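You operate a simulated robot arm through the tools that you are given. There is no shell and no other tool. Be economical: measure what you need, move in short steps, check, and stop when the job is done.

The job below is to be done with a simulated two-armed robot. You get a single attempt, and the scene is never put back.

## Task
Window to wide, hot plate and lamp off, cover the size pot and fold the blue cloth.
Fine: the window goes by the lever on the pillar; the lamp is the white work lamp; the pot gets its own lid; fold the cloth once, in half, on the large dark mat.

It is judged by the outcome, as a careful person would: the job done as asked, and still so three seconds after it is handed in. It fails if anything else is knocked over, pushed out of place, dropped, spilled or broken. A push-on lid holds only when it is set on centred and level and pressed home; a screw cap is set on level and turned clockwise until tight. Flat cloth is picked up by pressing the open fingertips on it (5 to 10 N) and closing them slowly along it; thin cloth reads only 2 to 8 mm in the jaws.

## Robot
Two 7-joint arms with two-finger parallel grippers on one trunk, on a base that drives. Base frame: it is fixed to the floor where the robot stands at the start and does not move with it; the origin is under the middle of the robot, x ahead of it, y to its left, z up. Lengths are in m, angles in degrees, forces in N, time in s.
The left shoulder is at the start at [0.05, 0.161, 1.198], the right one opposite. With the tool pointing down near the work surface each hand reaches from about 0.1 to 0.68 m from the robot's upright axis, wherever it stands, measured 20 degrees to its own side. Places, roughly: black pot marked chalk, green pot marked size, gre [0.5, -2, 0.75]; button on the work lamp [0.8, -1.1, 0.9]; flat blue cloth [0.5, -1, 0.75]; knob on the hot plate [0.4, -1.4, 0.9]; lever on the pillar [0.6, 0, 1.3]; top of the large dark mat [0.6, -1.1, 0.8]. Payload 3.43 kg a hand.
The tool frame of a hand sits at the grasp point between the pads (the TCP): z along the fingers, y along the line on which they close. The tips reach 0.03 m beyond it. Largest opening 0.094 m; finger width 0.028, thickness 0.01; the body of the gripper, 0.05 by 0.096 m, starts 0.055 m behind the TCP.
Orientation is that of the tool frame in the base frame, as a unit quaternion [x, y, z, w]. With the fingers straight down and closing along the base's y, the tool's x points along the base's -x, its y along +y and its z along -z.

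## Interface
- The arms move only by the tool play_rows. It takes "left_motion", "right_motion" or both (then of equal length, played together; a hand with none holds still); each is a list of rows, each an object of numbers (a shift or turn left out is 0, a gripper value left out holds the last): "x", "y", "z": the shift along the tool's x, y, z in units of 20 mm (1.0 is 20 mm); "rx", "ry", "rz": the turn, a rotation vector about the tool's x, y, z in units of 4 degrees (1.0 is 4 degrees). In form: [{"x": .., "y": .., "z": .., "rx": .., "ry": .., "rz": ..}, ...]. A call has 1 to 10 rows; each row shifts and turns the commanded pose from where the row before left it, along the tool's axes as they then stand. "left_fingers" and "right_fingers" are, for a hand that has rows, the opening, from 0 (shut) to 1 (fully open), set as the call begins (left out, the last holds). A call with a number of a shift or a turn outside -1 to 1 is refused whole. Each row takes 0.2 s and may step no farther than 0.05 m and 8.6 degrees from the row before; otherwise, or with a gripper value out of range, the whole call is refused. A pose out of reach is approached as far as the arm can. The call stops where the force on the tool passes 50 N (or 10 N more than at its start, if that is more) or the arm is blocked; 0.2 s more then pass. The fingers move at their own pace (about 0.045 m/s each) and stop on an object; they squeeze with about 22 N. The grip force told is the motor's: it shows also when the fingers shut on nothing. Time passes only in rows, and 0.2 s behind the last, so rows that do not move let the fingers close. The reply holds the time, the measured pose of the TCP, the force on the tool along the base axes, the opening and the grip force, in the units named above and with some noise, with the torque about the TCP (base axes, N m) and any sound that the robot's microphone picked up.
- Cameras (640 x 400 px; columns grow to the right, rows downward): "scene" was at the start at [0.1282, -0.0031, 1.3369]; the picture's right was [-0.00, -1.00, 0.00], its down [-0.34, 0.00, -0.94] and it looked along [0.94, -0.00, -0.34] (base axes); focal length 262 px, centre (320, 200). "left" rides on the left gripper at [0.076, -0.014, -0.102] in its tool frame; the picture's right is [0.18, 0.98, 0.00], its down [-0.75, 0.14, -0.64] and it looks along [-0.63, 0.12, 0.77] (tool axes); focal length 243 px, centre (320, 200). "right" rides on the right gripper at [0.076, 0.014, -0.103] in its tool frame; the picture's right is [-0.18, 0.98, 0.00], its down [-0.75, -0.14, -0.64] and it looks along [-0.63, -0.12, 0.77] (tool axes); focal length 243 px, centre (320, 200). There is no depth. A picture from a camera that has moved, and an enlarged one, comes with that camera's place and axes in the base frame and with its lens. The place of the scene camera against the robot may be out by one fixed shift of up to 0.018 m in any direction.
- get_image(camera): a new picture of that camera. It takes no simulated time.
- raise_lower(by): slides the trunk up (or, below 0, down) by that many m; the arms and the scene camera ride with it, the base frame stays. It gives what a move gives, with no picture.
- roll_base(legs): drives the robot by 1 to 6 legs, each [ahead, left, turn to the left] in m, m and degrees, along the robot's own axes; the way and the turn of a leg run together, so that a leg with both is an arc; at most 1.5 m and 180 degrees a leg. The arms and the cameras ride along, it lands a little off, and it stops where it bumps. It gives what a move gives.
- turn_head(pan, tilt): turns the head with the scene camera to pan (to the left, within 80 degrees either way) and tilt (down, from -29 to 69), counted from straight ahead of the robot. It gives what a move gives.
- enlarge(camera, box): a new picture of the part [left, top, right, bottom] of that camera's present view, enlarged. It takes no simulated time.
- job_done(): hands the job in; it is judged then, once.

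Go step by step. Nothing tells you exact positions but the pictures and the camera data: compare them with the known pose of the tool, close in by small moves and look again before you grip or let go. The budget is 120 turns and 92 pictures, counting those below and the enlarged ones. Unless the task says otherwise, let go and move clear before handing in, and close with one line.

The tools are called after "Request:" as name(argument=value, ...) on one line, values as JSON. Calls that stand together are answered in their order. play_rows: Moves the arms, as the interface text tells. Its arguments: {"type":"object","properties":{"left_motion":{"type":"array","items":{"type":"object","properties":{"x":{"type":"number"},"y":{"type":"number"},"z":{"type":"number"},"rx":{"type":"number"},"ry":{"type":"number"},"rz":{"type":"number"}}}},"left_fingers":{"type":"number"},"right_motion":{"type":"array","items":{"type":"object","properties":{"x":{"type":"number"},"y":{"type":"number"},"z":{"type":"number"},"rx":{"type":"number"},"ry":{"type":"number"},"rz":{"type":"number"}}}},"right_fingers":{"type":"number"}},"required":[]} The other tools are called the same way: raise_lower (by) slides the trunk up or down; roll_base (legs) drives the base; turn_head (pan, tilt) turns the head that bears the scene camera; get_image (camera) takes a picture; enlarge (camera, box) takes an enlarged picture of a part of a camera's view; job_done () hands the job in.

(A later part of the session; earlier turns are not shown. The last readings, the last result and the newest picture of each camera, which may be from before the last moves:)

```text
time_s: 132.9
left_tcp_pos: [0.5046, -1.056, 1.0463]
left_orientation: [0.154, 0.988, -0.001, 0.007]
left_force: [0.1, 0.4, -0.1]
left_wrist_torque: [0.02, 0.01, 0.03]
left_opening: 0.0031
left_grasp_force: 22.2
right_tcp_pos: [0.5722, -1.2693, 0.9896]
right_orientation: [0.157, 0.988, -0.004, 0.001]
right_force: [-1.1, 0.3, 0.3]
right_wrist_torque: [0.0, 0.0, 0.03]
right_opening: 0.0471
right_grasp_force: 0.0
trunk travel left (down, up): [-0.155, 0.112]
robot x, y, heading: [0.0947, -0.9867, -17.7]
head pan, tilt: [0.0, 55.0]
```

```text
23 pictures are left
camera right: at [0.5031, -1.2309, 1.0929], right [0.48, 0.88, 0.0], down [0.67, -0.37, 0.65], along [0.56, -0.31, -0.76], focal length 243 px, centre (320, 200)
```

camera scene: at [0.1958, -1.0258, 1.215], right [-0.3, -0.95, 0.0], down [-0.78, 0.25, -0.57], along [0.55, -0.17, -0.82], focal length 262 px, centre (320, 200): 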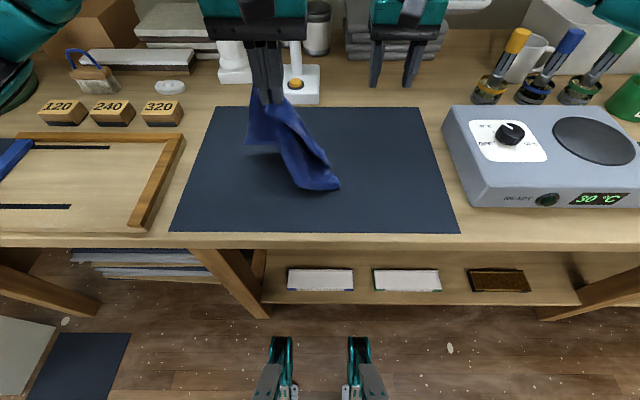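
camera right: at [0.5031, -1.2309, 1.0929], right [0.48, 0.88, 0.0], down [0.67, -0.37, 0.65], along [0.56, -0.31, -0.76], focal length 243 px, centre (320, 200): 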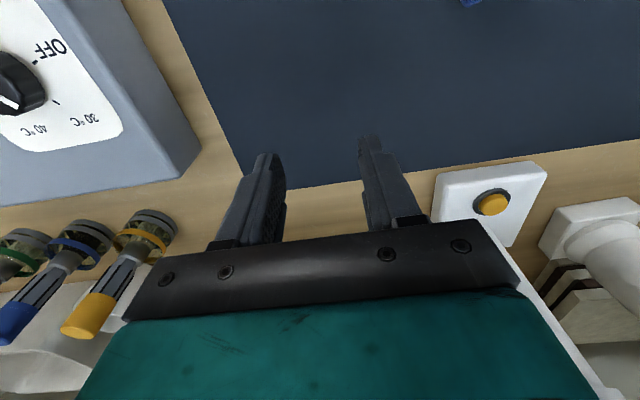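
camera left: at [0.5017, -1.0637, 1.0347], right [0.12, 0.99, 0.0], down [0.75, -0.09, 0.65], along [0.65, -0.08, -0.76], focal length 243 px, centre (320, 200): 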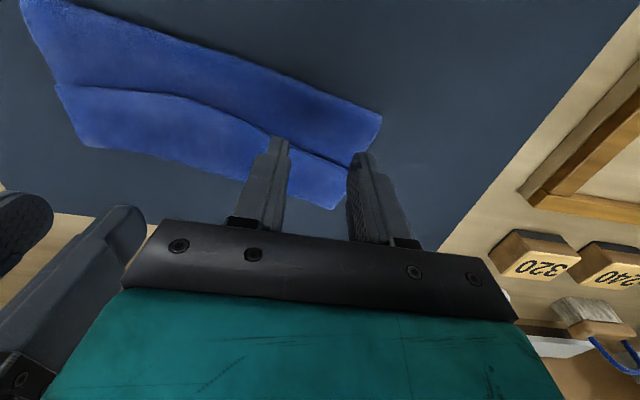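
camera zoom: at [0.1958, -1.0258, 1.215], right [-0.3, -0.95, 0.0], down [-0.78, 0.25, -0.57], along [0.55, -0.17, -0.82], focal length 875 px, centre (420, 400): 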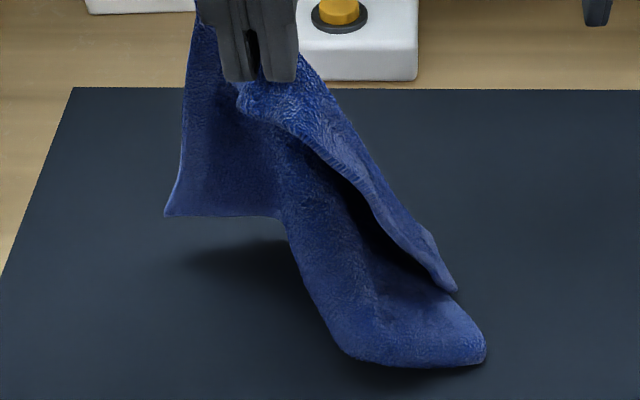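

The right half is still doubled under. I'll lift the cloth clear by the corner using the trunk, so it falls open, then lay it down diagonally towards front-left.

Request:
raise_lower(by=0.1)

Request:
play_rows(left_motion=[{"z": -1}, {"z": -1}, {"z": -0.5}, {"x": -1, "y": -0.7}, {"x": -1, "y": -0.7}, {"x": -1, "y": -0.7}, {"x": -1, "y": -0.7}, {"x": -1, "y": -0.7}, {"x": -0.5, "y": -0.6}, {}], right_motion=[{"y": -1}, {"y": -1}, {"y": -1}, {"y": -1}, {"y": -1}, {}, {}, {}, {}, {}])

Request:
get_image(camera="scene")

```text
time_s: 134.2
left_tcp_pos: [0.5049, -1.0562, 1.1461]
left_orientation: [0.154, 0.988, 0.0, 0.007]
left_force: [0.1, -0.4, 0.2]
left_wrist_torque: [-0.02, 0.01, -0.03]
left_opening: 0.0036
left_grasp_force: 21.8
right_tcp_pos: [0.5723, -1.2677, 1.0898]
right_orientation: [0.158, 0.987, -0.003, 0.002]
right_force: [-0.6, 0.8, 0.0]
right_wrist_torque: [0.0, -0.03, -0.03]
right_opening: 0.0472
right_grasp_force: 0.0
trunk travel left (down, up): [-0.255, 0.012]
robot x, y, heading: [0.0936, -0.9877, -17.8]
head pan, tilt: [0.0, 55.0]
```

```text
time_s: 136.4
left_tcp_pos: [0.5829, -1.1681, 1.1986]
left_orientation: [0.153, 0.988, -0.001, 0.007]
left_force: [0.0, -0.2, 0.0]
left_wrist_torque: [0.02, 0.03, 0.01]
left_opening: 0.0036
left_grasp_force: 21.8
right_tcp_pos: [0.5414, -1.3615, 1.0892]
right_orientation: [0.157, 0.988, -0.004, 0.001]
right_force: [0.7, -1.1, 0.6]
right_wrist_torque: [-0.02, -0.02, -0.01]
right_opening: 0.047
right_grasp_force: 0.1
trunk travel left (down, up): [-0.255, 0.012]
robot x, y, heading: [0.0937, -0.9887, -17.6]
head pan, tilt: [0.0, 55.0]
```

```text
22 pictures are left
camera scene: at [0.1958, -1.0256, 1.315], right [-0.3, -0.95, 0.0], down [-0.78, 0.25, -0.57], along [0.55, -0.17, -0.82], focal length 262 px, centre (320, 200)
```

scene: 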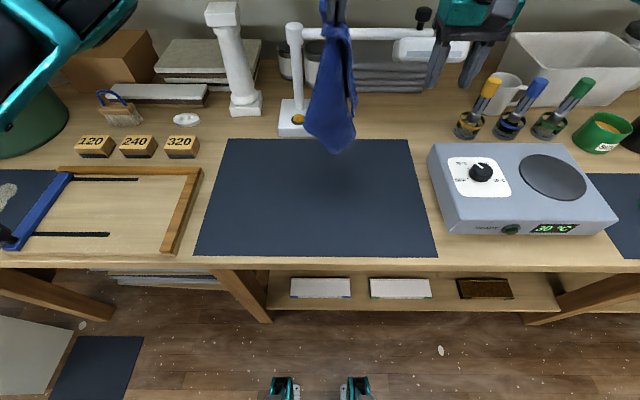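

The cloth hangs free from the corner with the opposite corner just above the mat. I'll lay it down along an arc towards front-left.

Request:
play_rows(left_motion=[{"z": 0.8}, {"z": 0.7}, {"x": 0.68, "y": 0.79, "z": 0.04}, {"x": 0.68, "y": 0.79, "z": 0.11}, {"x": 0.67, "y": 0.78, "z": 0.18}, {"x": 0.66, "y": 0.77, "z": 0.25}, {"x": 0.65, "y": 0.76, "z": 0.32}, {"x": 0.63, "y": 0.74, "z": 0.39}, {"x": 0.61, "y": 0.72, "z": 0.46}, {"x": 0.59, "y": 0.69, "z": 0.52}])

Request:
play_rows(left_motion=[{"x": 0.56, "y": 0.66, "z": 0.58}, {"x": 0.54, "y": 0.63, "z": 0.64}, {"x": 0.51, "y": 0.59, "z": 0.7}, {"x": 0.47, "y": 0.55, "z": 0.75}, {"x": 0.44, "y": 0.51, "z": 0.8}, {"x": 0.4, "y": 0.47, "z": 0.85}, {"x": 0.36, "y": 0.42, "z": 0.89}, {"x": 0.32, "y": 0.37, "z": 0.92}, {"x": 0.28, "y": 0.32, "z": 0.96}, {"x": 0.23, "y": 0.27, "z": 0.98}])

Request:
play_rows(left_motion=[{"x": 0.19, "y": 0.22, "z": 1}, {"x": 0.14, "y": 0.16, "z": 1}, {"x": 0.1, "y": 0.1, "z": 0.5}, {}])

Request:
get_image(camera="scene")

```text
time_s: 138.6
left_tcp_pos: [0.5247, -1.0223, 1.1207]
left_orientation: [0.153, 0.988, -0.002, 0.007]
left_force: [-0.2, 0.1, 0.1]
left_wrist_torque: [0.01, 0.02, 0.02]
left_opening: 0.0034
left_grasp_force: 21.4
right_tcp_pos: [0.5411, -1.3634, 1.0894]
right_orientation: [0.158, 0.987, -0.003, 0.001]
right_force: [0.0, 0.7, -1.0]
right_wrist_torque: [0.0, 0.01, 0.01]
right_opening: 0.047
right_grasp_force: 0.1
trunk travel left (down, up): [-0.255, 0.012]
robot x, y, heading: [0.0931, -0.9861, -17.7]
head pan, tilt: [0.0, 55.0]
```

```text
time_s: 140.8
left_tcp_pos: [0.4767, -0.9065, 0.9583]
left_orientation: [0.155, 0.988, -0.001, 0.007]
left_force: [-0.5, 0.0, -0.2]
left_wrist_torque: [0.0, -0.01, 0.04]
left_opening: 0.0033
left_grasp_force: 21.9
right_tcp_pos: [0.541, -1.3637, 1.0895]
right_orientation: [0.158, 0.987, -0.002, 0.002]
right_force: [0.2, -0.1, 0.3]
right_wrist_torque: [-0.01, 0.01, -0.01]
right_opening: 0.0471
right_grasp_force: 0.1
trunk travel left (down, up): [-0.255, 0.012]
robot x, y, heading: [0.0942, -0.9862, -17.9]
head pan, tilt: [0.0, 55.0]
```

```text
time_s: 141.8
left_tcp_pos: [0.4741, -0.8953, 0.9085]
left_orientation: [0.154, 0.988, -0.001, 0.007]
left_force: [1.0, 0.1, -0.5]
left_wrist_torque: [0.01, 0.04, 0.03]
left_opening: 0.0033
left_grasp_force: 21.9
right_tcp_pos: [0.5411, -1.3618, 1.0896]
right_orientation: [0.157, 0.988, -0.003, 0.001]
right_force: [0.4, 0.1, -0.1]
right_wrist_torque: [-0.01, 0.01, -0.02]
right_opening: 0.0469
right_grasp_force: 0.0
trunk travel left (down, up): [-0.255, 0.012]
robot x, y, heading: [0.0935, -0.9866, -17.9]
head pan, tilt: [0.0, 55.0]
```

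```text
21 pictures are left
camera scene: at [0.1958, -1.0259, 1.315], right [-0.3, -0.95, 0.0], down [-0.78, 0.25, -0.57], along [0.55, -0.17, -0.82], focal length 262 px, centre (320, 200)
```

scene: 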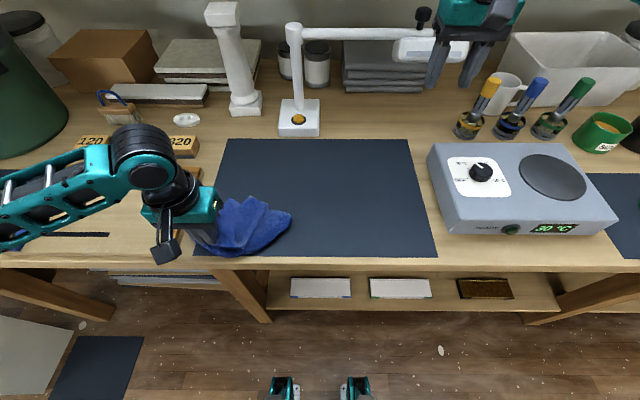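

The cloth landed bunched at the mat's front left. I'll release it there safely for now and do the hot plate with the right hand, whose knob I place at (0.434, -1.451, 0.907).

Request:
play_rows(left_motion=[{"z": 0.7}, {}, {}, {"z": -1}, {"z": -1}, {"z": -1}, {"z": -1}], right_motion=[{"x": 0.62, "y": -1}, {"x": 0.62, "y": -1}, {"x": 0.62, "y": -1}, {"x": 0.62, "y": -1}, {"x": 0.62, "y": -1}, {"x": 0.62, "y": -0.87}, {"z": 0.5}], left_fingers=0.4, right_fingers=0.7)

Request:
enlarge(camera="right", box=[140, 40, 460, 240])

Request:
get_image(camera="scene")

```text
time_s: 143.4
left_tcp_pos: [0.4702, -0.8947, 0.9764]
left_orientation: [0.154, 0.988, 0.001, 0.007]
left_force: [0.3, 0.5, 0.1]
left_wrist_torque: [0.06, 0.01, 0.0]
left_opening: 0.0376
left_grasp_force: 0.1
right_tcp_pos: [0.4335, -1.4517, 1.0811]
right_orientation: [0.157, 0.988, -0.003, 0.001]
right_force: [0.2, -0.6, -0.1]
right_wrist_torque: [0.0, 0.0, -0.01]
right_opening: 0.0659
right_grasp_force: 0.1
trunk travel left (down, up): [-0.255, 0.012]
robot x, y, heading: [0.095, -0.9874, -18.0]
head pan, tilt: [0.0, 55.0]
```

```text
2.00 times, centred on (300, 140) of right
camera zoom: at [0.3647, -1.4137, 1.1846], right [0.48, 0.88, 0.0], down [0.67, -0.36, 0.65], along [0.56, -0.31, -0.76], focal length 485 px, centre (360, 320)
```

zoom: 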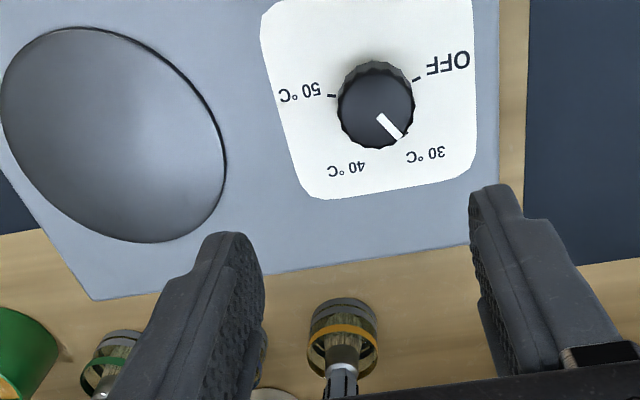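

```text
19 pictures are left
camera scene: at [0.1959, -1.0259, 1.315], right [-0.3, -0.95, 0.0], down [-0.78, 0.25, -0.57], along [0.55, -0.17, -0.82], focal length 262 px, centre (320, 200)
```

scene: 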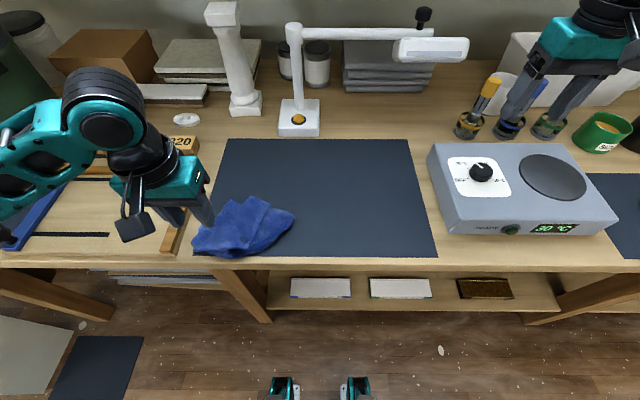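

The knob points at 30 °C and OFF lies about 95° counterclockwise from above. I'll pre-turn the hand 48° clockwise while descending over the knob.

Request:
play_rows(right_motion=[{"x": -0.15, "y": 0.35, "rz": 1}, {"z": 0.5, "rz": 1}, {"z": 0.7, "rz": 1}, {"z": 0.7, "rz": 1}, {"z": 0.7, "rz": 1}, {"z": 0.7, "rz": 1}, {"z": 0.7, "rz": 1}, {"z": 0.7, "rz": 1}, {"z": 0.5, "rz": 1}, {"z": 0.5, "rz": 1}])

Request:
play_rows(right_motion=[{"z": 0.5, "rz": 1}, {"z": 0.5, "rz": 1}, {"z": 0.4}, {"z": 0.3}, {}])

Request:
enlarge(camera="right", box=[160, 40, 480, 240])

```text
time_s: 145.6
left_tcp_pos: [0.4703, -0.8949, 0.9758]
left_orientation: [0.153, 0.988, -0.001, 0.006]
left_force: [-0.5, -0.3, -0.1]
left_wrist_torque: [-0.02, 0.0, 0.01]
left_opening: 0.0374
left_grasp_force: 0.1
right_tcp_pos: [0.4375, -1.4451, 0.9671]
right_orientation: [0.487, 0.874, -0.002, 0.002]
right_force: [0.3, -0.2, 0.1]
right_wrist_torque: [-0.01, -0.02, 0.03]
right_opening: 0.0659
right_grasp_force: 0.1
trunk travel left (down, up): [-0.255, 0.012]
robot x, y, heading: [0.0937, -0.9879, -17.6]
head pan, tilt: [0.0, 55.0]
```

```text
time_s: 146.8
left_tcp_pos: [0.4702, -0.8954, 0.9764]
left_orientation: [0.155, 0.988, -0.001, 0.007]
left_force: [0.0, 0.3, -0.1]
left_wrist_torque: [-0.01, -0.03, 0.03]
left_opening: 0.0377
left_grasp_force: 0.1
right_tcp_pos: [0.4384, -1.4462, 0.9333]
right_orientation: [0.545, 0.838, -0.001, 0.003]
right_force: [0.6, -0.2, 0.3]
right_wrist_torque: [0.0, -0.03, 0.02]
right_opening: 0.066
right_grasp_force: 0.0
trunk travel left (down, up): [-0.255, 0.012]
robot x, y, heading: [0.0927, -0.9926, -17.7]
head pan, tilt: [0.0, 55.0]
```

```text
2.00 times, centred on (320, 140) of right
camera zoom: at [0.4195, -1.3704, 1.0357], right [0.97, 0.23, 0.0], down [0.17, -0.74, 0.65], along [0.15, -0.63, -0.76], focal length 485 px, centre (320, 320)
```

zoom: 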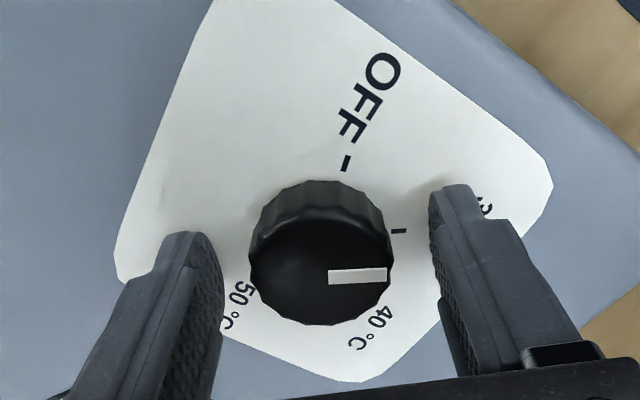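

The knob is centred between the fingers, about 2 cm deep. The OFF tick is about 75 to 80° counterclockwise, so I'll grip and turn.

Request:
play_rows(right_motion=[{}, {}, {}, {}], right_fingers=0)

Request:
play_rows(right_motion=[{"rz": -1}, {"rz": -1}, {"rz": -1}, {"rz": -1}, {"rz": -1}, {"rz": -1}, {"rz": -1}, {"rz": -1}, {"rz": -1}, {"rz": -1}])

Request:
play_rows(right_motion=[{"rz": -1}, {"rz": -1}, {"rz": -1}, {"rz": -1}, {"rz": -1}, {"rz": -1}, {"rz": -1}, {"rz": -1}, {"rz": -1}])

Request:
enlarge(camera="scene", box=[420, 130, 620, 250])

```text
time_s: 147.8
left_tcp_pos: [0.4715, -0.8935, 0.9761]
left_orientation: [0.153, 0.988, -0.001, 0.007]
left_force: [-0.4, -0.3, 0.6]
left_wrist_torque: [0.01, 0.0, -0.01]
left_opening: 0.0376
left_grasp_force: 0.0
right_tcp_pos: [0.4386, -1.4463, 0.9334]
right_orientation: [0.545, 0.838, -0.001, 0.002]
right_force: [2.5, 2.3, -1.7]
right_wrist_torque: [-0.05, -0.27, -0.05]
right_opening: 0.0393
right_grasp_force: 45.2
trunk travel left (down, up): [-0.255, 0.012]
robot x, y, heading: [0.0945, -0.9867, -17.9]
head pan, tilt: [0.0, 55.0]
```

```text
time_s: 150.0
left_tcp_pos: [0.4705, -0.8946, 0.9755]
left_orientation: [0.154, 0.988, -0.002, 0.007]
left_force: [0.4, 0.8, 0.6]
left_wrist_torque: [-0.03, 0.0, 0.0]
left_opening: 0.0376
left_grasp_force: 0.1
right_tcp_pos: [0.4386, -1.446, 0.9327]
right_orientation: [0.225, 0.974, -0.002, 0.001]
right_force: [-4.5, 12.3, -5.6]
right_wrist_torque: [0.23, -0.63, -0.02]
right_opening: 0.0396
right_grasp_force: 45.0
trunk travel left (down, up): [-0.255, 0.012]
robot x, y, heading: [0.0893, -0.9929, -17.6]
head pan, tilt: [0.0, 55.0]
```

```text
time_s: 152.0
left_tcp_pos: [0.4684, -0.8955, 0.9767]
left_orientation: [0.155, 0.988, -0.001, 0.008]
left_force: [-0.7, 0.3, -0.4]
left_wrist_torque: [0.02, 0.0, 0.0]
left_opening: 0.0378
left_grasp_force: 0.2
right_tcp_pos: [0.4413, -1.4446, 0.9321]
right_orientation: [-0.074, 0.997, -0.005, 0.001]
right_force: [-17.1, -14.2, 6.5]
right_wrist_torque: [0.41, 0.94, 0.01]
right_opening: 0.0387
right_grasp_force: 45.0
right hand out of reach, approached as far as the arm can: row 9
trunk travel left (down, up): [-0.255, 0.012]
robot x, y, heading: [0.0927, -0.9905, -17.9]
head pan, tilt: [0.0, 55.0]
```

```text
3.20 times, centred on (520, 190) of scene
camera zoom: at [0.1936, -1.0277, 1.3155], right [-0.31, -0.95, 0.0], down [-0.78, 0.25, -0.57], along [0.55, -0.17, -0.82], focal length 840 px, centre (-320, 232)
```

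zoom: 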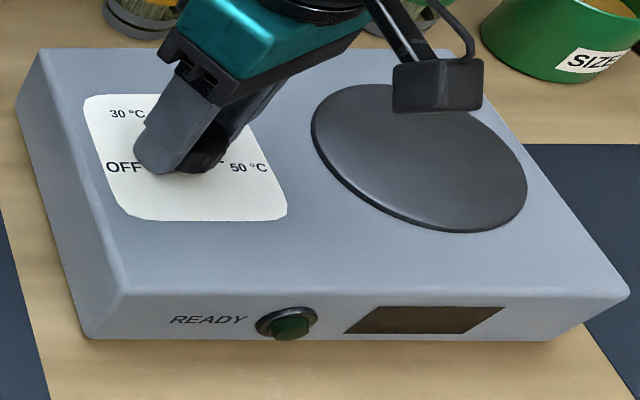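

The display has gone dark. I'll let go, lift, straighten the wrist, and check the pointer.

Request:
play_rows(right_motion=[{}, {}, {}, {"z": -1}, {"z": -1}, {"z": -1}, {"z": -1}, {"z": -1}, {"z": -1}], right_fingers=0.7)

Request:
play_rows(right_motion=[{"rz": 1, "z": -0.5}, {"rz": 1, "z": -0.5}, {"rz": 1}, {"rz": 1}, {"rz": 1}, {"rz": 1}, {"rz": 0.6}])

Request:
enlarge(camera="right", box=[140, 0, 460, 200])

```text
time_s: 154.0
left_tcp_pos: [0.4704, -0.8959, 0.9763]
left_orientation: [0.153, 0.988, -0.001, 0.007]
left_force: [0.7, -0.6, 0.7]
left_wrist_torque: [0.0, 0.01, 0.02]
left_opening: 0.0377
left_grasp_force: 0.1
right_tcp_pos: [0.4452, -1.4355, 1.0523]
right_orientation: [-0.086, 0.996, -0.002, 0.001]
right_force: [0.8, -0.1, -0.2]
right_wrist_torque: [0.01, 0.03, -0.02]
right_opening: 0.0658
right_grasp_force: 0.0
trunk travel left (down, up): [-0.255, 0.012]
robot x, y, heading: [0.0951, -0.989, -17.7]
head pan, tilt: [0.0, 55.0]
```

```text
time_s: 155.6
left_tcp_pos: [0.4703, -0.8949, 0.9753]
left_orientation: [0.154, 0.988, -0.001, 0.006]
left_force: [0.1, -0.9, -0.2]
left_wrist_torque: [-0.01, -0.01, 0.02]
left_opening: 0.0376
left_grasp_force: 0.0
right_tcp_pos: [0.4455, -1.4359, 1.0733]
right_orientation: [0.144, 0.99, -0.003, 0.001]
right_force: [0.2, 0.1, 0.5]
right_wrist_torque: [0.0, 0.01, 0.01]
right_opening: 0.0655
right_grasp_force: 0.0
trunk travel left (down, up): [-0.255, 0.012]
robot x, y, heading: [0.0957, -0.9922, -17.7]
head pan, tilt: [0.0, 55.0]
```

```text
2.00 times, centred on (300, 100) of right
camera zoom: at [0.3758, -1.3993, 1.1755], right [0.46, 0.89, 0.0], down [0.68, -0.35, 0.65], along [0.57, -0.3, -0.76], focal length 485 px, centre (360, 400)
```

zoom: 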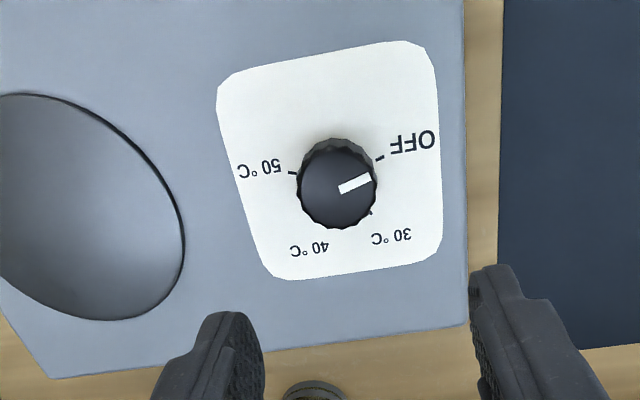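

The pointer is at OFF and the display is dark, so the hot plate is done. Next the size pot: I'll tuck the arms and drive about 0.5 m to the right along the bench.

Request:
play_rows(left_motion=[{"z": -1}, {"z": -1}, {"z": -1}, {}], right_motion=[{"y": 1, "x": 0.7}, {"y": 1, "x": 0.7}, {"y": 1, "x": 0.7}, {"y": 1, "z": -0.5}])

Request:
roll_base(legs=[[0, -0.54, 0]])

Request:
turn_head(pan=-15, tilt=50)

Request:
get_image(camera="scene")

Request:
get_image(camera="right")

```text
time_s: 156.6
left_tcp_pos: [0.4714, -0.8928, 1.0353]
left_orientation: [0.153, 0.988, -0.002, 0.007]
left_force: [0.4, 0.4, -0.4]
left_wrist_torque: [0.0, 0.0, -0.01]
left_opening: 0.0377
left_grasp_force: 0.1
right_tcp_pos: [0.4297, -1.3454, 1.0807]
right_orientation: [0.144, 0.99, -0.003, 0.002]
right_force: [0.3, -0.1, 0.0]
right_wrist_torque: [-0.04, 0.0, 0.02]
right_opening: 0.0656
right_grasp_force: 0.1
trunk travel left (down, up): [-0.255, 0.012]
robot x, y, heading: [0.0945, -0.9872, -17.8]
head pan, tilt: [0.0, 55.0]
```

```text
time_s: 161.9
left_tcp_pos: [0.3051, -1.4101, 1.0355]
left_orientation: [0.151, 0.988, -0.001, 0.006]
left_force: [0.7, 0.0, -0.2]
left_wrist_torque: [-0.01, -0.03, 0.02]
left_opening: 0.0375
left_grasp_force: 0.0
right_tcp_pos: [0.2651, -1.8643, 1.081]
right_orientation: [0.142, 0.99, -0.003, 0.002]
right_force: [1.0, -0.4, -0.1]
right_wrist_torque: [0.03, -0.02, 0.04]
right_opening: 0.0659
right_grasp_force: 0.0
trunk travel left (down, up): [-0.255, 0.012]
robot x, y, heading: [-0.0696, -1.5099, -17.9]
head pan, tilt: [0.0, 55.0]
```

```text
time_s: 162.7
left_tcp_pos: [0.3053, -1.4103, 1.0356]
left_orientation: [0.152, 0.988, -0.001, 0.007]
left_force: [-0.4, 0.7, -0.6]
left_wrist_torque: [0.01, 0.0, 0.0]
left_opening: 0.0378
left_grasp_force: 0.0
right_tcp_pos: [0.266, -1.8634, 1.0811]
right_orientation: [0.141, 0.99, -0.003, 0.001]
right_force: [0.0, 0.4, -0.8]
right_wrist_torque: [-0.03, 0.02, -0.02]
right_opening: 0.0655
right_grasp_force: 0.0
trunk travel left (down, up): [-0.255, 0.012]
robot x, y, heading: [-0.0707, -1.5144, -17.3]
head pan, tilt: [-15.0, 50.0]
```

```text
15 pictures are left
camera scene: at [0.0274, -1.5642, 1.3215], right [-0.54, -0.84, 0.0], down [-0.65, 0.41, -0.64], along [0.54, -0.34, -0.77], focal length 262 px, centre (320, 200)
```

scene: 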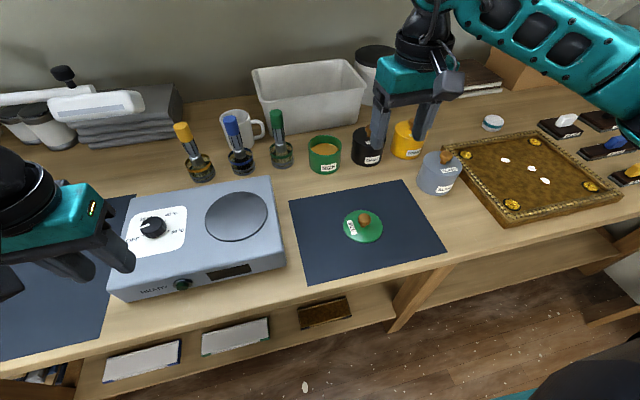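

```text
14 pictures are left
camera right: at [0.1965, -1.8277, 1.1837], right [0.45, 0.89, 0.0], down [0.68, -0.34, 0.65], along [0.57, -0.29, -0.76], focal length 243 px, centre (320, 200)
```

right: 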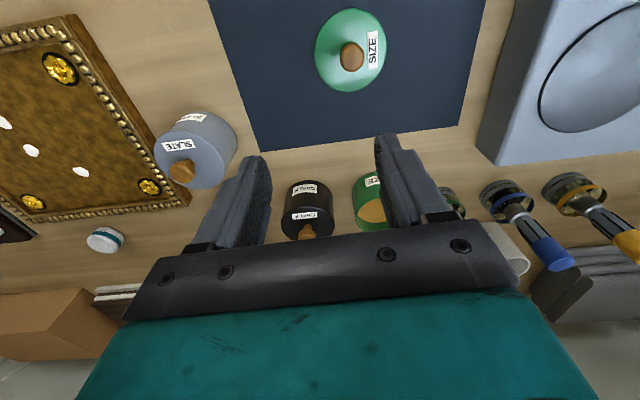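

I see the green SIZE lid, knob up, on the small mat at about (0.255, -1.82), and the open green SIZE pot behind it near (0.46, -1.84). I'll move the right hand over the lid's knob.

Request:
play_rows(right_motion=[{"x": 0.6, "y": 1}, {"x": 0.53, "y": 0.9}, {"z": 1}, {"z": 1}, {"z": 1}, {"z": 1}, {"z": 1}, {"z": 1}, {}], right_fingers=0.6)

Request:
get_image(camera="right")

```text
time_s: 164.7
left_tcp_pos: [0.3041, -1.4109, 1.0349]
left_orientation: [0.151, 0.988, -0.002, 0.006]
left_force: [0.4, 0.0, 0.4]
left_wrist_torque: [0.0, 0.02, -0.05]
left_opening: 0.0376
left_grasp_force: 0.1
right_tcp_pos: [0.2543, -1.822, 0.9614]
right_orientation: [0.142, 0.99, -0.002, 0.001]
right_force: [-0.1, -0.4, 0.1]
right_wrist_torque: [0.02, 0.03, 0.01]
right_opening: 0.0566
right_grasp_force: 0.1
trunk travel left (down, up): [-0.255, 0.012]
robot x, y, heading: [-0.071, -1.5085, -17.7]
head pan, tilt: [-15.0, 50.0]
```

```text
13 pictures are left
camera right: at [0.1845, -1.7859, 1.0632], right [0.45, 0.89, 0.0], down [0.68, -0.34, 0.65], along [0.57, -0.29, -0.76], focal length 243 px, centre (320, 200)
```

right: 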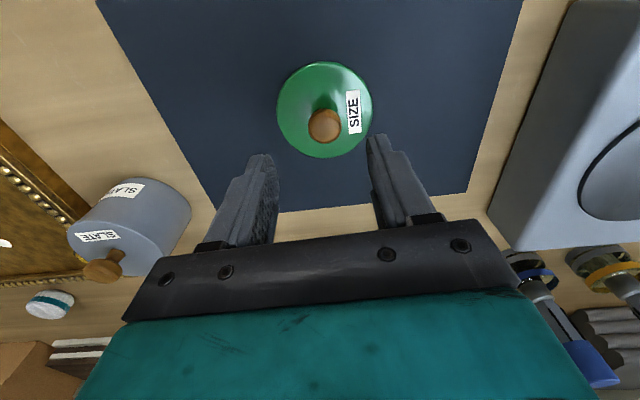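

The knob's top is at (0.257, -1.82, 0.873), directly under the hand. I'll descend and close on it.

Request:
play_rows(right_motion=[{"x": -0.1, "y": 0.1, "z": 1}, {"z": 1}, {"z": 0.9}, {"z": 0.6}, {"z": 0.4}, {}])

Request:
play_rows(right_motion=[{}, {}, {}, {}, {}], right_fingers=0)

Request:
play_rows(right_motion=[{"z": -0.5}, {"z": -1}, {"z": -1}, {"z": -1}, {"z": -1}, {"z": -1}, {"z": -0.8}, {}])

Request:
get_image(camera="right")

```text
time_s: 166.1
left_tcp_pos: [0.3062, -1.4104, 1.0352]
left_orientation: [0.151, 0.989, -0.001, 0.007]
left_force: [-0.4, -0.4, -0.4]
left_wrist_torque: [-0.02, -0.02, -0.03]
left_opening: 0.0378
left_grasp_force: 0.1
right_tcp_pos: [0.2576, -1.8187, 0.8817]
right_orientation: [0.142, 0.99, -0.003, 0.001]
right_force: [0.6, 0.3, 0.1]
right_wrist_torque: [0.01, -0.02, 0.0]
right_opening: 0.0561
right_grasp_force: 0.0
trunk travel left (down, up): [-0.255, 0.012]
robot x, y, heading: [-0.0735, -1.5089, -17.2]
head pan, tilt: [-15.0, 50.0]
```

```text
time_s: 167.3
left_tcp_pos: [0.306, -1.4112, 1.0357]
left_orientation: [0.152, 0.988, -0.001, 0.008]
left_force: [-0.8, 0.0, 0.4]
left_wrist_torque: [0.0, -0.01, 0.02]
left_opening: 0.0376
left_grasp_force: 0.0
right_tcp_pos: [0.2566, -1.8202, 0.8831]
right_orientation: [0.142, 0.99, -0.002, 0.001]
right_force: [0.3, 0.5, -0.8]
right_wrist_torque: [0.0, 0.0, -0.03]
right_opening: 0.0257
right_grasp_force: 22.5
trunk travel left (down, up): [-0.255, 0.012]
robot x, y, heading: [-0.0711, -1.5071, -17.6]
head pan, tilt: [-15.0, 50.0]
```

```text
time_s: 169.1
left_tcp_pos: [0.3061, -1.4116, 1.036]
left_orientation: [0.151, 0.988, -0.001, 0.007]
left_force: [-1.1, -0.4, -0.2]
left_wrist_torque: [-0.01, -0.02, 0.0]
left_opening: 0.0376
left_grasp_force: 0.0
right_tcp_pos: [0.2567, -1.8175, 1.0084]
right_orientation: [0.141, 0.99, -0.002, 0.001]
right_force: [-0.8, -0.1, 0.0]
right_wrist_torque: [0.01, 0.03, 0.0]
right_opening: 0.0257
right_grasp_force: 22.0
trunk travel left (down, up): [-0.255, 0.012]
robot x, y, heading: [-0.0755, -1.5111, -17.6]
head pan, tilt: [-15.0, 50.0]
```

```text
12 pictures are left
camera right: at [0.1869, -1.7829, 1.1122], right [0.45, 0.89, 0.0], down [0.68, -0.34, 0.65], along [0.57, -0.29, -0.76], focal length 243 px, centre (320, 200)
```

right: 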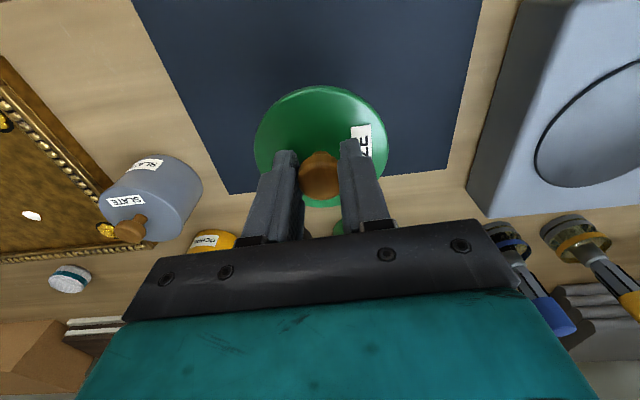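

The lid is held level by its knob. I need the pot's exact position, so I'll enlarge the scene view.

Request:
enlarge(camera="scene", box=[270, 110, 390, 190])

```text
5.00 times, centred on (330, 150) of scene
camera zoom: at [0.0274, -1.5643, 1.3215], right [-0.54, -0.84, 0.0], down [-0.65, 0.41, -0.64], along [0.54, -0.34, -0.77], focal length 1312 px, centre (270, 450)
```

zoom: 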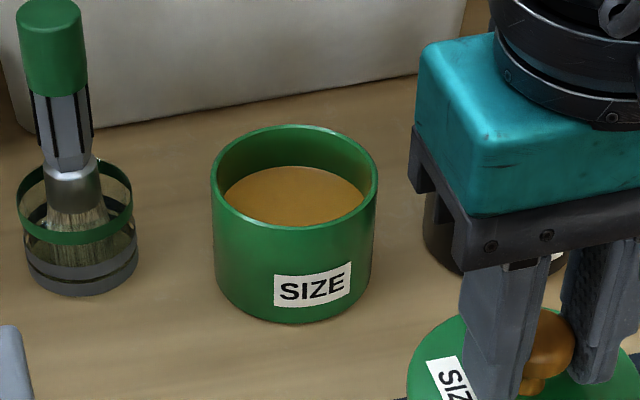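

The pot centre is at about (0.473, -1.859), with its rim at z 0.90. It's near the end of reach, so I'll lower the trunk for better stretch, edge the base forward 1.5 cm, and carry the lid over.

Request:
play_rows(left_motion=[{"z": -1}, {"z": -1}, {"z": -1}, {"z": -1}], right_motion=[{"z": -1}, {"z": -1}, {"z": -1}, {"z": -1}])

Request:
raise_lower(by=-0.09)

Request:
roll_base(legs=[[0.015, 0, 0]])

Request:
play_rows(right_motion=[{"x": -1, "y": 0.1}, {"x": -1, "y": 0.1}, {"x": -1, "y": 0.1}, {"x": -1, "y": 0.1}, {"x": -1, "y": 0.1}, {"x": -1, "y": 0.1}, {"x": -1, "y": 0.1}, {"x": -1, "y": 0.1}, {"x": -1, "y": 0.1}, {}])

```text
time_s: 170.1
left_tcp_pos: [0.3048, -1.4102, 1.1156]
left_orientation: [0.151, 0.988, -0.001, 0.008]
left_force: [-0.1, -0.3, 1.0]
left_wrist_torque: [0.01, -0.01, -0.01]
left_opening: 0.0376
left_grasp_force: 0.0
right_tcp_pos: [0.2582, -1.8193, 1.0917]
right_orientation: [0.141, 0.99, -0.003, 0.0]
right_force: [0.1, 0.0, -0.6]
right_wrist_torque: [-0.01, 0.0, 0.01]
right_opening: 0.0254
right_grasp_force: 21.6
trunk travel left (down, up): [-0.255, 0.012]
robot x, y, heading: [-0.0719, -1.5119, -17.5]
head pan, tilt: [-15.0, 50.0]
```

```text
time_s: 171.3
left_tcp_pos: [0.3046, -1.4102, 1.0263]
left_orientation: [0.151, 0.988, -0.002, 0.007]
left_force: [0.2, -0.2, -0.7]
left_wrist_torque: [-0.02, 0.01, 0.01]
left_opening: 0.0375
left_grasp_force: 0.0
right_tcp_pos: [0.2566, -1.8177, 0.9994]
right_orientation: [0.142, 0.99, -0.002, 0.002]
right_force: [-0.3, -0.4, 0.0]
right_wrist_torque: [0.01, 0.0, 0.02]
right_opening: 0.0253
right_grasp_force: 21.7
trunk travel left (down, up): [-0.165, 0.102]
robot x, y, heading: [-0.0684, -1.5091, -17.5]
head pan, tilt: [-15.0, 50.0]
```

```text
time_s: 172.1
left_tcp_pos: [0.318, -1.4146, 1.0259]
left_orientation: [0.152, 0.988, -0.001, 0.007]
left_force: [0.0, 0.1, 0.0]
left_wrist_torque: [-0.03, 0.0, -0.05]
left_opening: 0.0377
left_grasp_force: 0.0
right_tcp_pos: [0.2712, -1.8238, 1.0003]
right_orientation: [0.142, 0.99, -0.002, 0.001]
right_force: [-0.6, 0.7, -0.3]
right_wrist_torque: [-0.02, 0.03, 0.05]
right_opening: 0.0256
right_grasp_force: 22.1
trunk travel left (down, up): [-0.165, 0.102]
robot x, y, heading: [-0.0604, -1.5136, -17.5]
head pan, tilt: [-15.0, 50.0]
```

```text
time_s: 174.3
left_tcp_pos: [0.3184, -1.4142, 1.0261]
left_orientation: [0.151, 0.988, 0.0, 0.007]
left_force: [-0.9, 0.1, -0.3]
left_wrist_torque: [-0.03, -0.02, 0.03]
left_opening: 0.0375
left_grasp_force: 0.0
right_tcp_pos: [0.4504, -1.8557, 1.0004]
right_orientation: [0.141, 0.99, -0.003, 0.003]
right_force: [0.1, 0.2, -1.0]
right_wrist_torque: [0.01, 0.01, 0.0]
right_opening: 0.0258
right_grasp_force: 21.7
trunk travel left (down, up): [-0.165, 0.102]
robot x, y, heading: [-0.0581, -1.5127, -17.3]
head pan, tilt: [-15.0, 50.0]
```

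Nearly over the pot. I'll close the last 2 cm, lower to just above the rim, and compare the lid with the pot in one view.

Request:
play_rows(right_motion=[{"x": -0.6, "y": 0.1}, {"x": -0.52, "y": 0.07}, {"z": 0.7}, {"z": 0.4}, {}])

Request:
enlarge(camera="scene", box=[265, 70, 385, 150])

```text
time_s: 175.5
left_tcp_pos: [0.3188, -1.4132, 1.0254]
left_orientation: [0.152, 0.988, -0.001, 0.006]
left_force: [-1.1, -0.6, -0.6]
left_wrist_torque: [0.0, -0.01, -0.04]
left_opening: 0.0373
left_grasp_force: 0.0
right_tcp_pos: [0.4732, -1.8594, 0.9789]
right_orientation: [0.142, 0.99, -0.002, 0.001]
right_force: [0.0, 0.1, 0.1]
right_wrist_torque: [0.01, 0.0, -0.01]
right_opening: 0.0255
right_grasp_force: 21.3
trunk travel left (down, up): [-0.165, 0.102]
robot x, y, heading: [-0.0581, -1.5126, -17.6]
head pan, tilt: [-15.0, 50.0]
```

```text
5.00 times, centred on (325, 110) of scene
camera zoom: at [0.0417, -1.5688, 1.2315], right [-0.54, -0.84, 0.0], down [-0.65, 0.41, -0.64], along [0.54, -0.35, -0.77], focal length 1312 px, centre (295, 650)
```

zoom: 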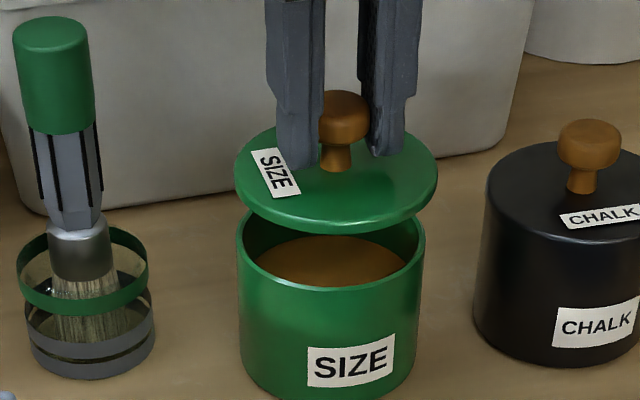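

The lid is close to centred, but the pot looks about 1 cm farther off. A steeper look from the wrist camera will settle it.

Request:
enlarge(camera="right", box=[220, 60, 420, 260])

```text
2.00 times, centred on (320, 160) of right
camera zoom: at [0.4023, -1.8236, 1.0817], right [0.45, 0.89, 0.0], down [0.68, -0.34, 0.65], along [0.57, -0.3, -0.76], focal length 485 px, centre (320, 280)
```

zoom: 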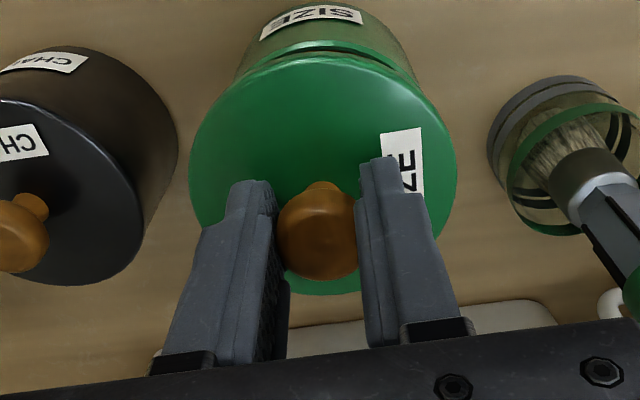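

Combining both views, the pot is about 11 mm farther ahead and 1.5 mm right of the lid. I'll shift and lower until it nearly touches.

Request:
play_rows(right_motion=[{"x": -0.53, "y": -0.07}, {"z": 0.6}, {"z": 0.6}, {}])

Request:
enlarge(camera="scene", box=[265, 70, 385, 150])

```text
time_s: 176.5
left_tcp_pos: [0.3191, -1.4141, 1.0258]
left_orientation: [0.152, 0.988, -0.001, 0.007]
left_force: [0.7, -0.5, 0.3]
left_wrist_torque: [-0.01, -0.02, -0.01]
left_opening: 0.0377
left_grasp_force: 0.1
right_tcp_pos: [0.4824, -1.8644, 0.955]
right_orientation: [0.141, 0.99, -0.003, 0.002]
right_force: [-0.5, 0.3, -0.5]
right_wrist_torque: [-0.01, -0.01, 0.01]
right_opening: 0.0255
right_grasp_force: 21.8
trunk travel left (down, up): [-0.165, 0.102]
robot x, y, heading: [-0.0541, -1.5136, -17.6]
head pan, tilt: [-15.0, 50.0]
```

```text
5.00 times, centred on (325, 110) of scene
camera zoom: at [0.0417, -1.5688, 1.2315], right [-0.54, -0.84, 0.0], down [-0.65, 0.41, -0.64], along [0.54, -0.35, -0.77], focal length 1312 px, centre (295, 650)
```

zoom: 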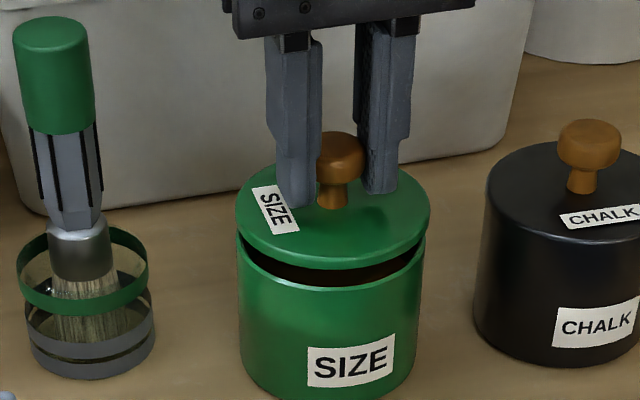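

Gap is small and the lid looks centred within a couple of mm. I'll nudge slightly and lower gently until it touches.

Request:
play_rows(right_motion=[{"x": 0.1, "y": 0.05, "z": 0.2}, {"z": 0.2}, {"z": 0.15}, {}])

Request:
play_rows(right_motion=[{"z": 0.15}, {}])

```text
time_s: 177.5
left_tcp_pos: [0.3176, -1.4141, 1.0269]
left_orientation: [0.152, 0.988, -0.001, 0.008]
left_force: [-0.8, 0.1, -0.4]
left_wrist_torque: [-0.01, -0.03, -0.05]
left_opening: 0.0375
left_grasp_force: 0.1
right_tcp_pos: [0.4804, -1.8628, 0.9475]
right_orientation: [0.142, 0.99, -0.004, 0.005]
right_force: [1.6, -3.1, 21.8]
right_wrist_torque: [0.0, 0.13, -0.02]
right_opening: 0.0252
right_grasp_force: 22.5
trunk travel left (down, up): [-0.165, 0.102]
robot x, y, heading: [-0.0604, -1.5093, -17.5]
head pan, tilt: [-15.0, 50.0]
```

```text
time_s: 178.1
left_tcp_pos: [0.3173, -1.4147, 1.0268]
left_orientation: [0.152, 0.988, -0.002, 0.008]
left_force: [0.7, -0.5, 0.9]
left_wrist_torque: [0.01, 0.02, -0.01]
left_opening: 0.0376
left_grasp_force: 0.1
right_tcp_pos: [0.4805, -1.8631, 0.9462]
right_orientation: [0.141, 0.99, -0.004, 0.005]
right_force: [3.3, -6.0, 25.7]
right_wrist_torque: [-0.08, -0.23, -0.03]
right_opening: 0.0259
right_grasp_force: 21.8
trunk travel left (down, up): [-0.165, 0.102]
robot x, y, heading: [-0.0566, -1.5131, -17.3]
head pan, tilt: [-15.0, 50.0]
```

Contact at 25 N. I'll check how the lid sits before pressing home.

Request:
enlarge(camera="scene", box=[285, 80, 375, 140])

```text
6.67 times, centred on (330, 110) of scene
camera zoom: at [0.0398, -1.568, 1.2319], right [-0.54, -0.84, 0.0], down [-0.64, 0.41, -0.64], along [0.54, -0.35, -0.76], focal length 1750 px, centre (253, 800)
```

zoom: 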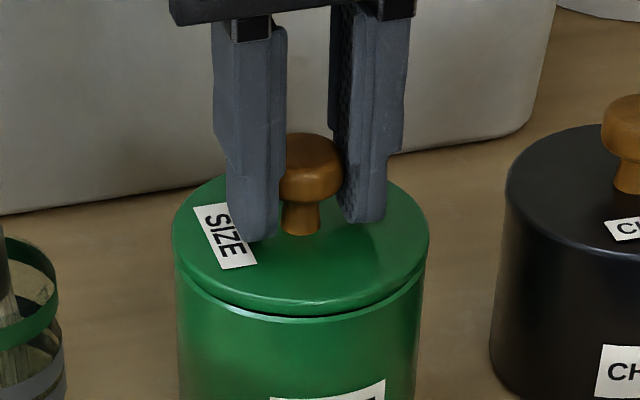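

Side alignment is good and there's a thin gap at the front. I'll try small fore-aft shifts under light pressure to find the seat.

Request:
play_rows(right_motion=[{"x": 0.1}, {"x": 0.1}, {}])

Request:
play_rows(right_motion=[{"x": -0.15}, {"x": -0.15}, {"x": -0.1}, {}])

```text
time_s: 178.9
left_tcp_pos: [0.3178, -1.414, 1.027]
left_orientation: [0.152, 0.988, -0.001, 0.008]
left_force: [-0.1, -0.6, -0.4]
left_wrist_torque: [0.02, 0.01, 0.0]
left_opening: 0.0376
left_grasp_force: 0.1
right_tcp_pos: [0.4742, -1.8592, 0.9452]
right_orientation: [0.141, 0.99, -0.002, 0.003]
right_force: [-3.0, -0.4, 23.7]
right_wrist_torque: [0.06, -0.01, 0.0]
right_opening: 0.0259
right_grasp_force: 22.0
trunk travel left (down, up): [-0.165, 0.102]
robot x, y, heading: [-0.053, -1.5116, -17.6]
head pan, tilt: [-15.0, 50.0]
heard: snap
```

```text
time_s: 179.9
left_tcp_pos: [0.3158, -1.4129, 1.0276]
left_orientation: [0.152, 0.988, -0.002, 0.008]
left_force: [0.0, -0.5, -0.8]
left_wrist_torque: [-0.01, -0.04, -0.04]
left_opening: 0.0377
left_grasp_force: 0.1
right_tcp_pos: [0.4838, -1.8626, 0.9437]
right_orientation: [0.142, 0.99, -0.003, 0.005]
right_force: [-9.1, 4.0, 25.9]
right_wrist_torque: [0.09, -0.08, 0.05]
right_opening: 0.0262
right_grasp_force: 22.2
trunk travel left (down, up): [-0.165, 0.102]
robot x, y, heading: [-0.0566, -1.5104, -17.4]
head pan, tilt: [-15.0, 50.0]
```

A snap was heard: the lid is home. The last forward move may have shifted the pot a few mm, so I'll move it back, let go, and look.

Request:
play_rows(right_motion=[{"x": 0.15}, {"x": 0.15}, {"x": 0.05}, {"z": -0.15}, {}])

Request:
play_rows(right_motion=[{}, {}, {"z": -1}, {"z": -1}, {"z": -1}, {"z": -1}, {"z": -1}, {"x": 1}, {"x": 1}, {"x": 1}], right_fingers=0.5)

Request:
enlarge(camera="scene", box=[285, 80, 375, 140])

```text
time_s: 181.1
left_tcp_pos: [0.3181, -1.415, 1.0269]
left_orientation: [0.152, 0.988, -0.001, 0.008]
left_force: [-0.2, -0.1, -0.1]
left_wrist_torque: [-0.05, 0.01, 0.02]
left_opening: 0.0376
left_grasp_force: 0.0
right_tcp_pos: [0.4767, -1.8614, 0.9444]
right_orientation: [0.141, 0.99, -0.003, 0.004]
right_force: [8.3, -2.4, 16.4]
right_wrist_torque: [-0.07, -0.6, -0.03]
right_opening: 0.0255
right_grasp_force: 21.9
trunk travel left (down, up): [-0.165, 0.102]
robot x, y, heading: [-0.0571, -1.5109, -17.6]
head pan, tilt: [-15.0, 50.0]
```

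```text
time_s: 183.3
left_tcp_pos: [0.3187, -1.4148, 1.0251]
left_orientation: [0.152, 0.988, 0.0, 0.007]
left_force: [-0.1, -0.3, -0.4]
left_wrist_torque: [0.01, 0.03, -0.02]
left_opening: 0.0375
left_grasp_force: 0.0
right_tcp_pos: [0.4193, -1.8441, 1.0432]
right_orientation: [0.141, 0.99, -0.003, 0.001]
right_force: [0.5, 0.0, -0.3]
right_wrist_torque: [-0.01, 0.02, -0.01]
right_opening: 0.0472
right_grasp_force: 0.1
trunk travel left (down, up): [-0.165, 0.102]
robot x, y, heading: [-0.0587, -1.5114, -17.7]
head pan, tilt: [-15.0, 50.0]
```

```text
6.67 times, centred on (330, 110) of scene
camera zoom: at [0.0415, -1.5689, 1.2316], right [-0.54, -0.84, 0.0], down [-0.65, 0.41, -0.64], along [0.54, -0.35, -0.77], focal length 1750 px, centre (253, 800)
```

zoom: 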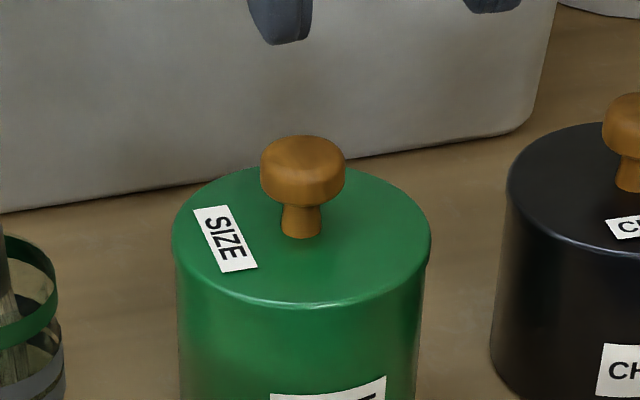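

The lid sits flush and level on the size pot. Now back to the cloth: I'll tuck the right hand, raise the trunk, and drive back left to it.

Request:
play_rows(right_motion=[{"x": 1}, {"x": 1}, {"x": 1}, {"x": 1}, {"x": 1}, {"x": 1}, {"x": 1}])

Request:
raise_lower(by=0.07)

Request:
roll_base(legs=[[-0.03, 0.62, 0]])

Request:
turn_head(pan=0, tilt=60)

Request:
get_image(camera="scene")

```text
time_s: 184.9
left_tcp_pos: [0.3186, -1.415, 1.0253]
left_orientation: [0.152, 0.988, -0.001, 0.007]
left_force: [0.0, 0.1, -0.6]
left_wrist_torque: [-0.02, 0.0, -0.02]
left_opening: 0.0375
left_grasp_force: 0.0
right_tcp_pos: [0.2852, -1.8054, 1.043]
right_orientation: [0.141, 0.99, -0.003, 0.001]
right_force: [-0.3, 0.0, -0.3]
right_wrist_torque: [-0.02, -0.03, 0.0]
right_opening: 0.0468
right_grasp_force: 0.1
trunk travel left (down, up): [-0.165, 0.102]
robot x, y, heading: [-0.0572, -1.5119, -17.4]
head pan, tilt: [-15.0, 50.0]
```

```text
time_s: 186.0
left_tcp_pos: [0.3199, -1.4156, 1.0953]
left_orientation: [0.153, 0.988, -0.001, 0.007]
left_force: [-0.7, 0.4, 0.5]
left_wrist_torque: [0.0, 0.03, 0.0]
left_opening: 0.0374
left_grasp_force: 0.0
right_tcp_pos: [0.2854, -1.805, 1.1121]
right_orientation: [0.142, 0.99, -0.003, 0.002]
right_force: [-0.1, -0.6, -0.3]
right_wrist_torque: [0.0, -0.01, -0.01]
right_opening: 0.0472
right_grasp_force: 0.1
trunk travel left (down, up): [-0.235, 0.032]
robot x, y, heading: [-0.06, -1.5083, -17.4]
head pan, tilt: [-15.0, 50.0]
```

```text
time_s: 191.8
left_tcp_pos: [0.4715, -0.8225, 1.0957]
left_orientation: [0.15, 0.989, -0.001, 0.007]
left_force: [1.0, 0.3, 0.8]
left_wrist_torque: [0.0, -0.04, 0.0]
left_opening: 0.0376
left_grasp_force: 0.0
right_tcp_pos: [0.4401, -1.2132, 1.1127]
right_orientation: [0.139, 0.99, -0.003, 0.002]
right_force: [-0.2, -1.2, 0.3]
right_wrist_torque: [0.0, 0.0, -0.02]
right_opening: 0.0471
right_grasp_force: 0.1
trunk travel left (down, up): [-0.235, 0.032]
robot x, y, heading: [0.099, -0.9188, -17.1]
head pan, tilt: [-15.0, 50.0]
```

```text
time_s: 192.6
left_tcp_pos: [0.4726, -0.821, 1.0967]
left_orientation: [0.15, 0.989, -0.001, 0.007]
left_force: [0.0, 0.6, 0.5]
left_wrist_torque: [-0.03, 0.02, -0.01]
left_opening: 0.0373
left_grasp_force: 0.0
right_tcp_pos: [0.4405, -1.213, 1.1113]
right_orientation: [0.139, 0.99, -0.003, 0.001]
right_force: [-0.6, 0.9, -0.5]
right_wrist_torque: [-0.01, -0.03, -0.01]
right_opening: 0.0468
right_grasp_force: 0.1
trunk travel left (down, up): [-0.235, 0.032]
robot x, y, heading: [0.0958, -0.9251, -17.2]
head pan, tilt: [0.0, 60.0]
```

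```text
5 pictures are left
camera scene: at [0.1939, -0.9564, 1.289], right [-0.3, -0.96, 0.0], down [-0.83, 0.26, -0.5], along [0.48, -0.15, -0.87], focal length 262 px, centre (320, 200)
```

scene: 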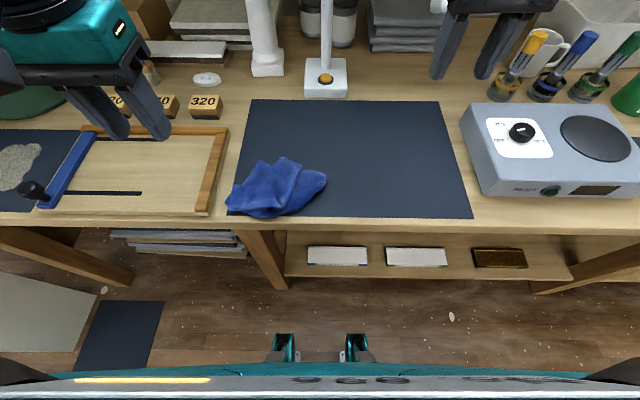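

The cloth lies crumpled at the mat's front-left. I need a close look to find its corners.

Request:
enlarge(camera="scene", box=[215, 145, 345, 225])

```text
4.92 times, centred on (280, 185) of scene
camera zoom: at [0.1939, -0.9564, 1.289], right [-0.3, -0.96, 0.0], down [-0.83, 0.26, -0.5], along [0.48, -0.15, -0.87], focal length 1292 px, centre (517, 274)
```

zoom: 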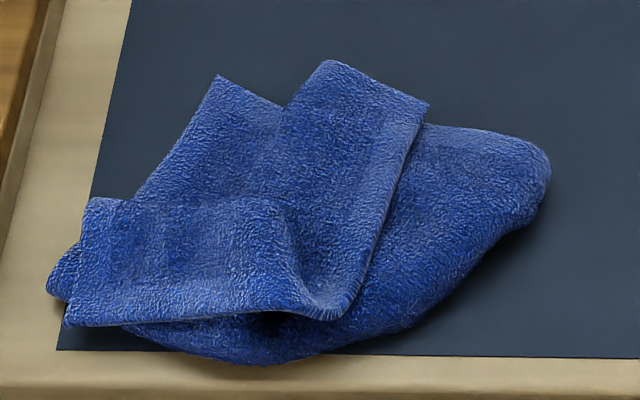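

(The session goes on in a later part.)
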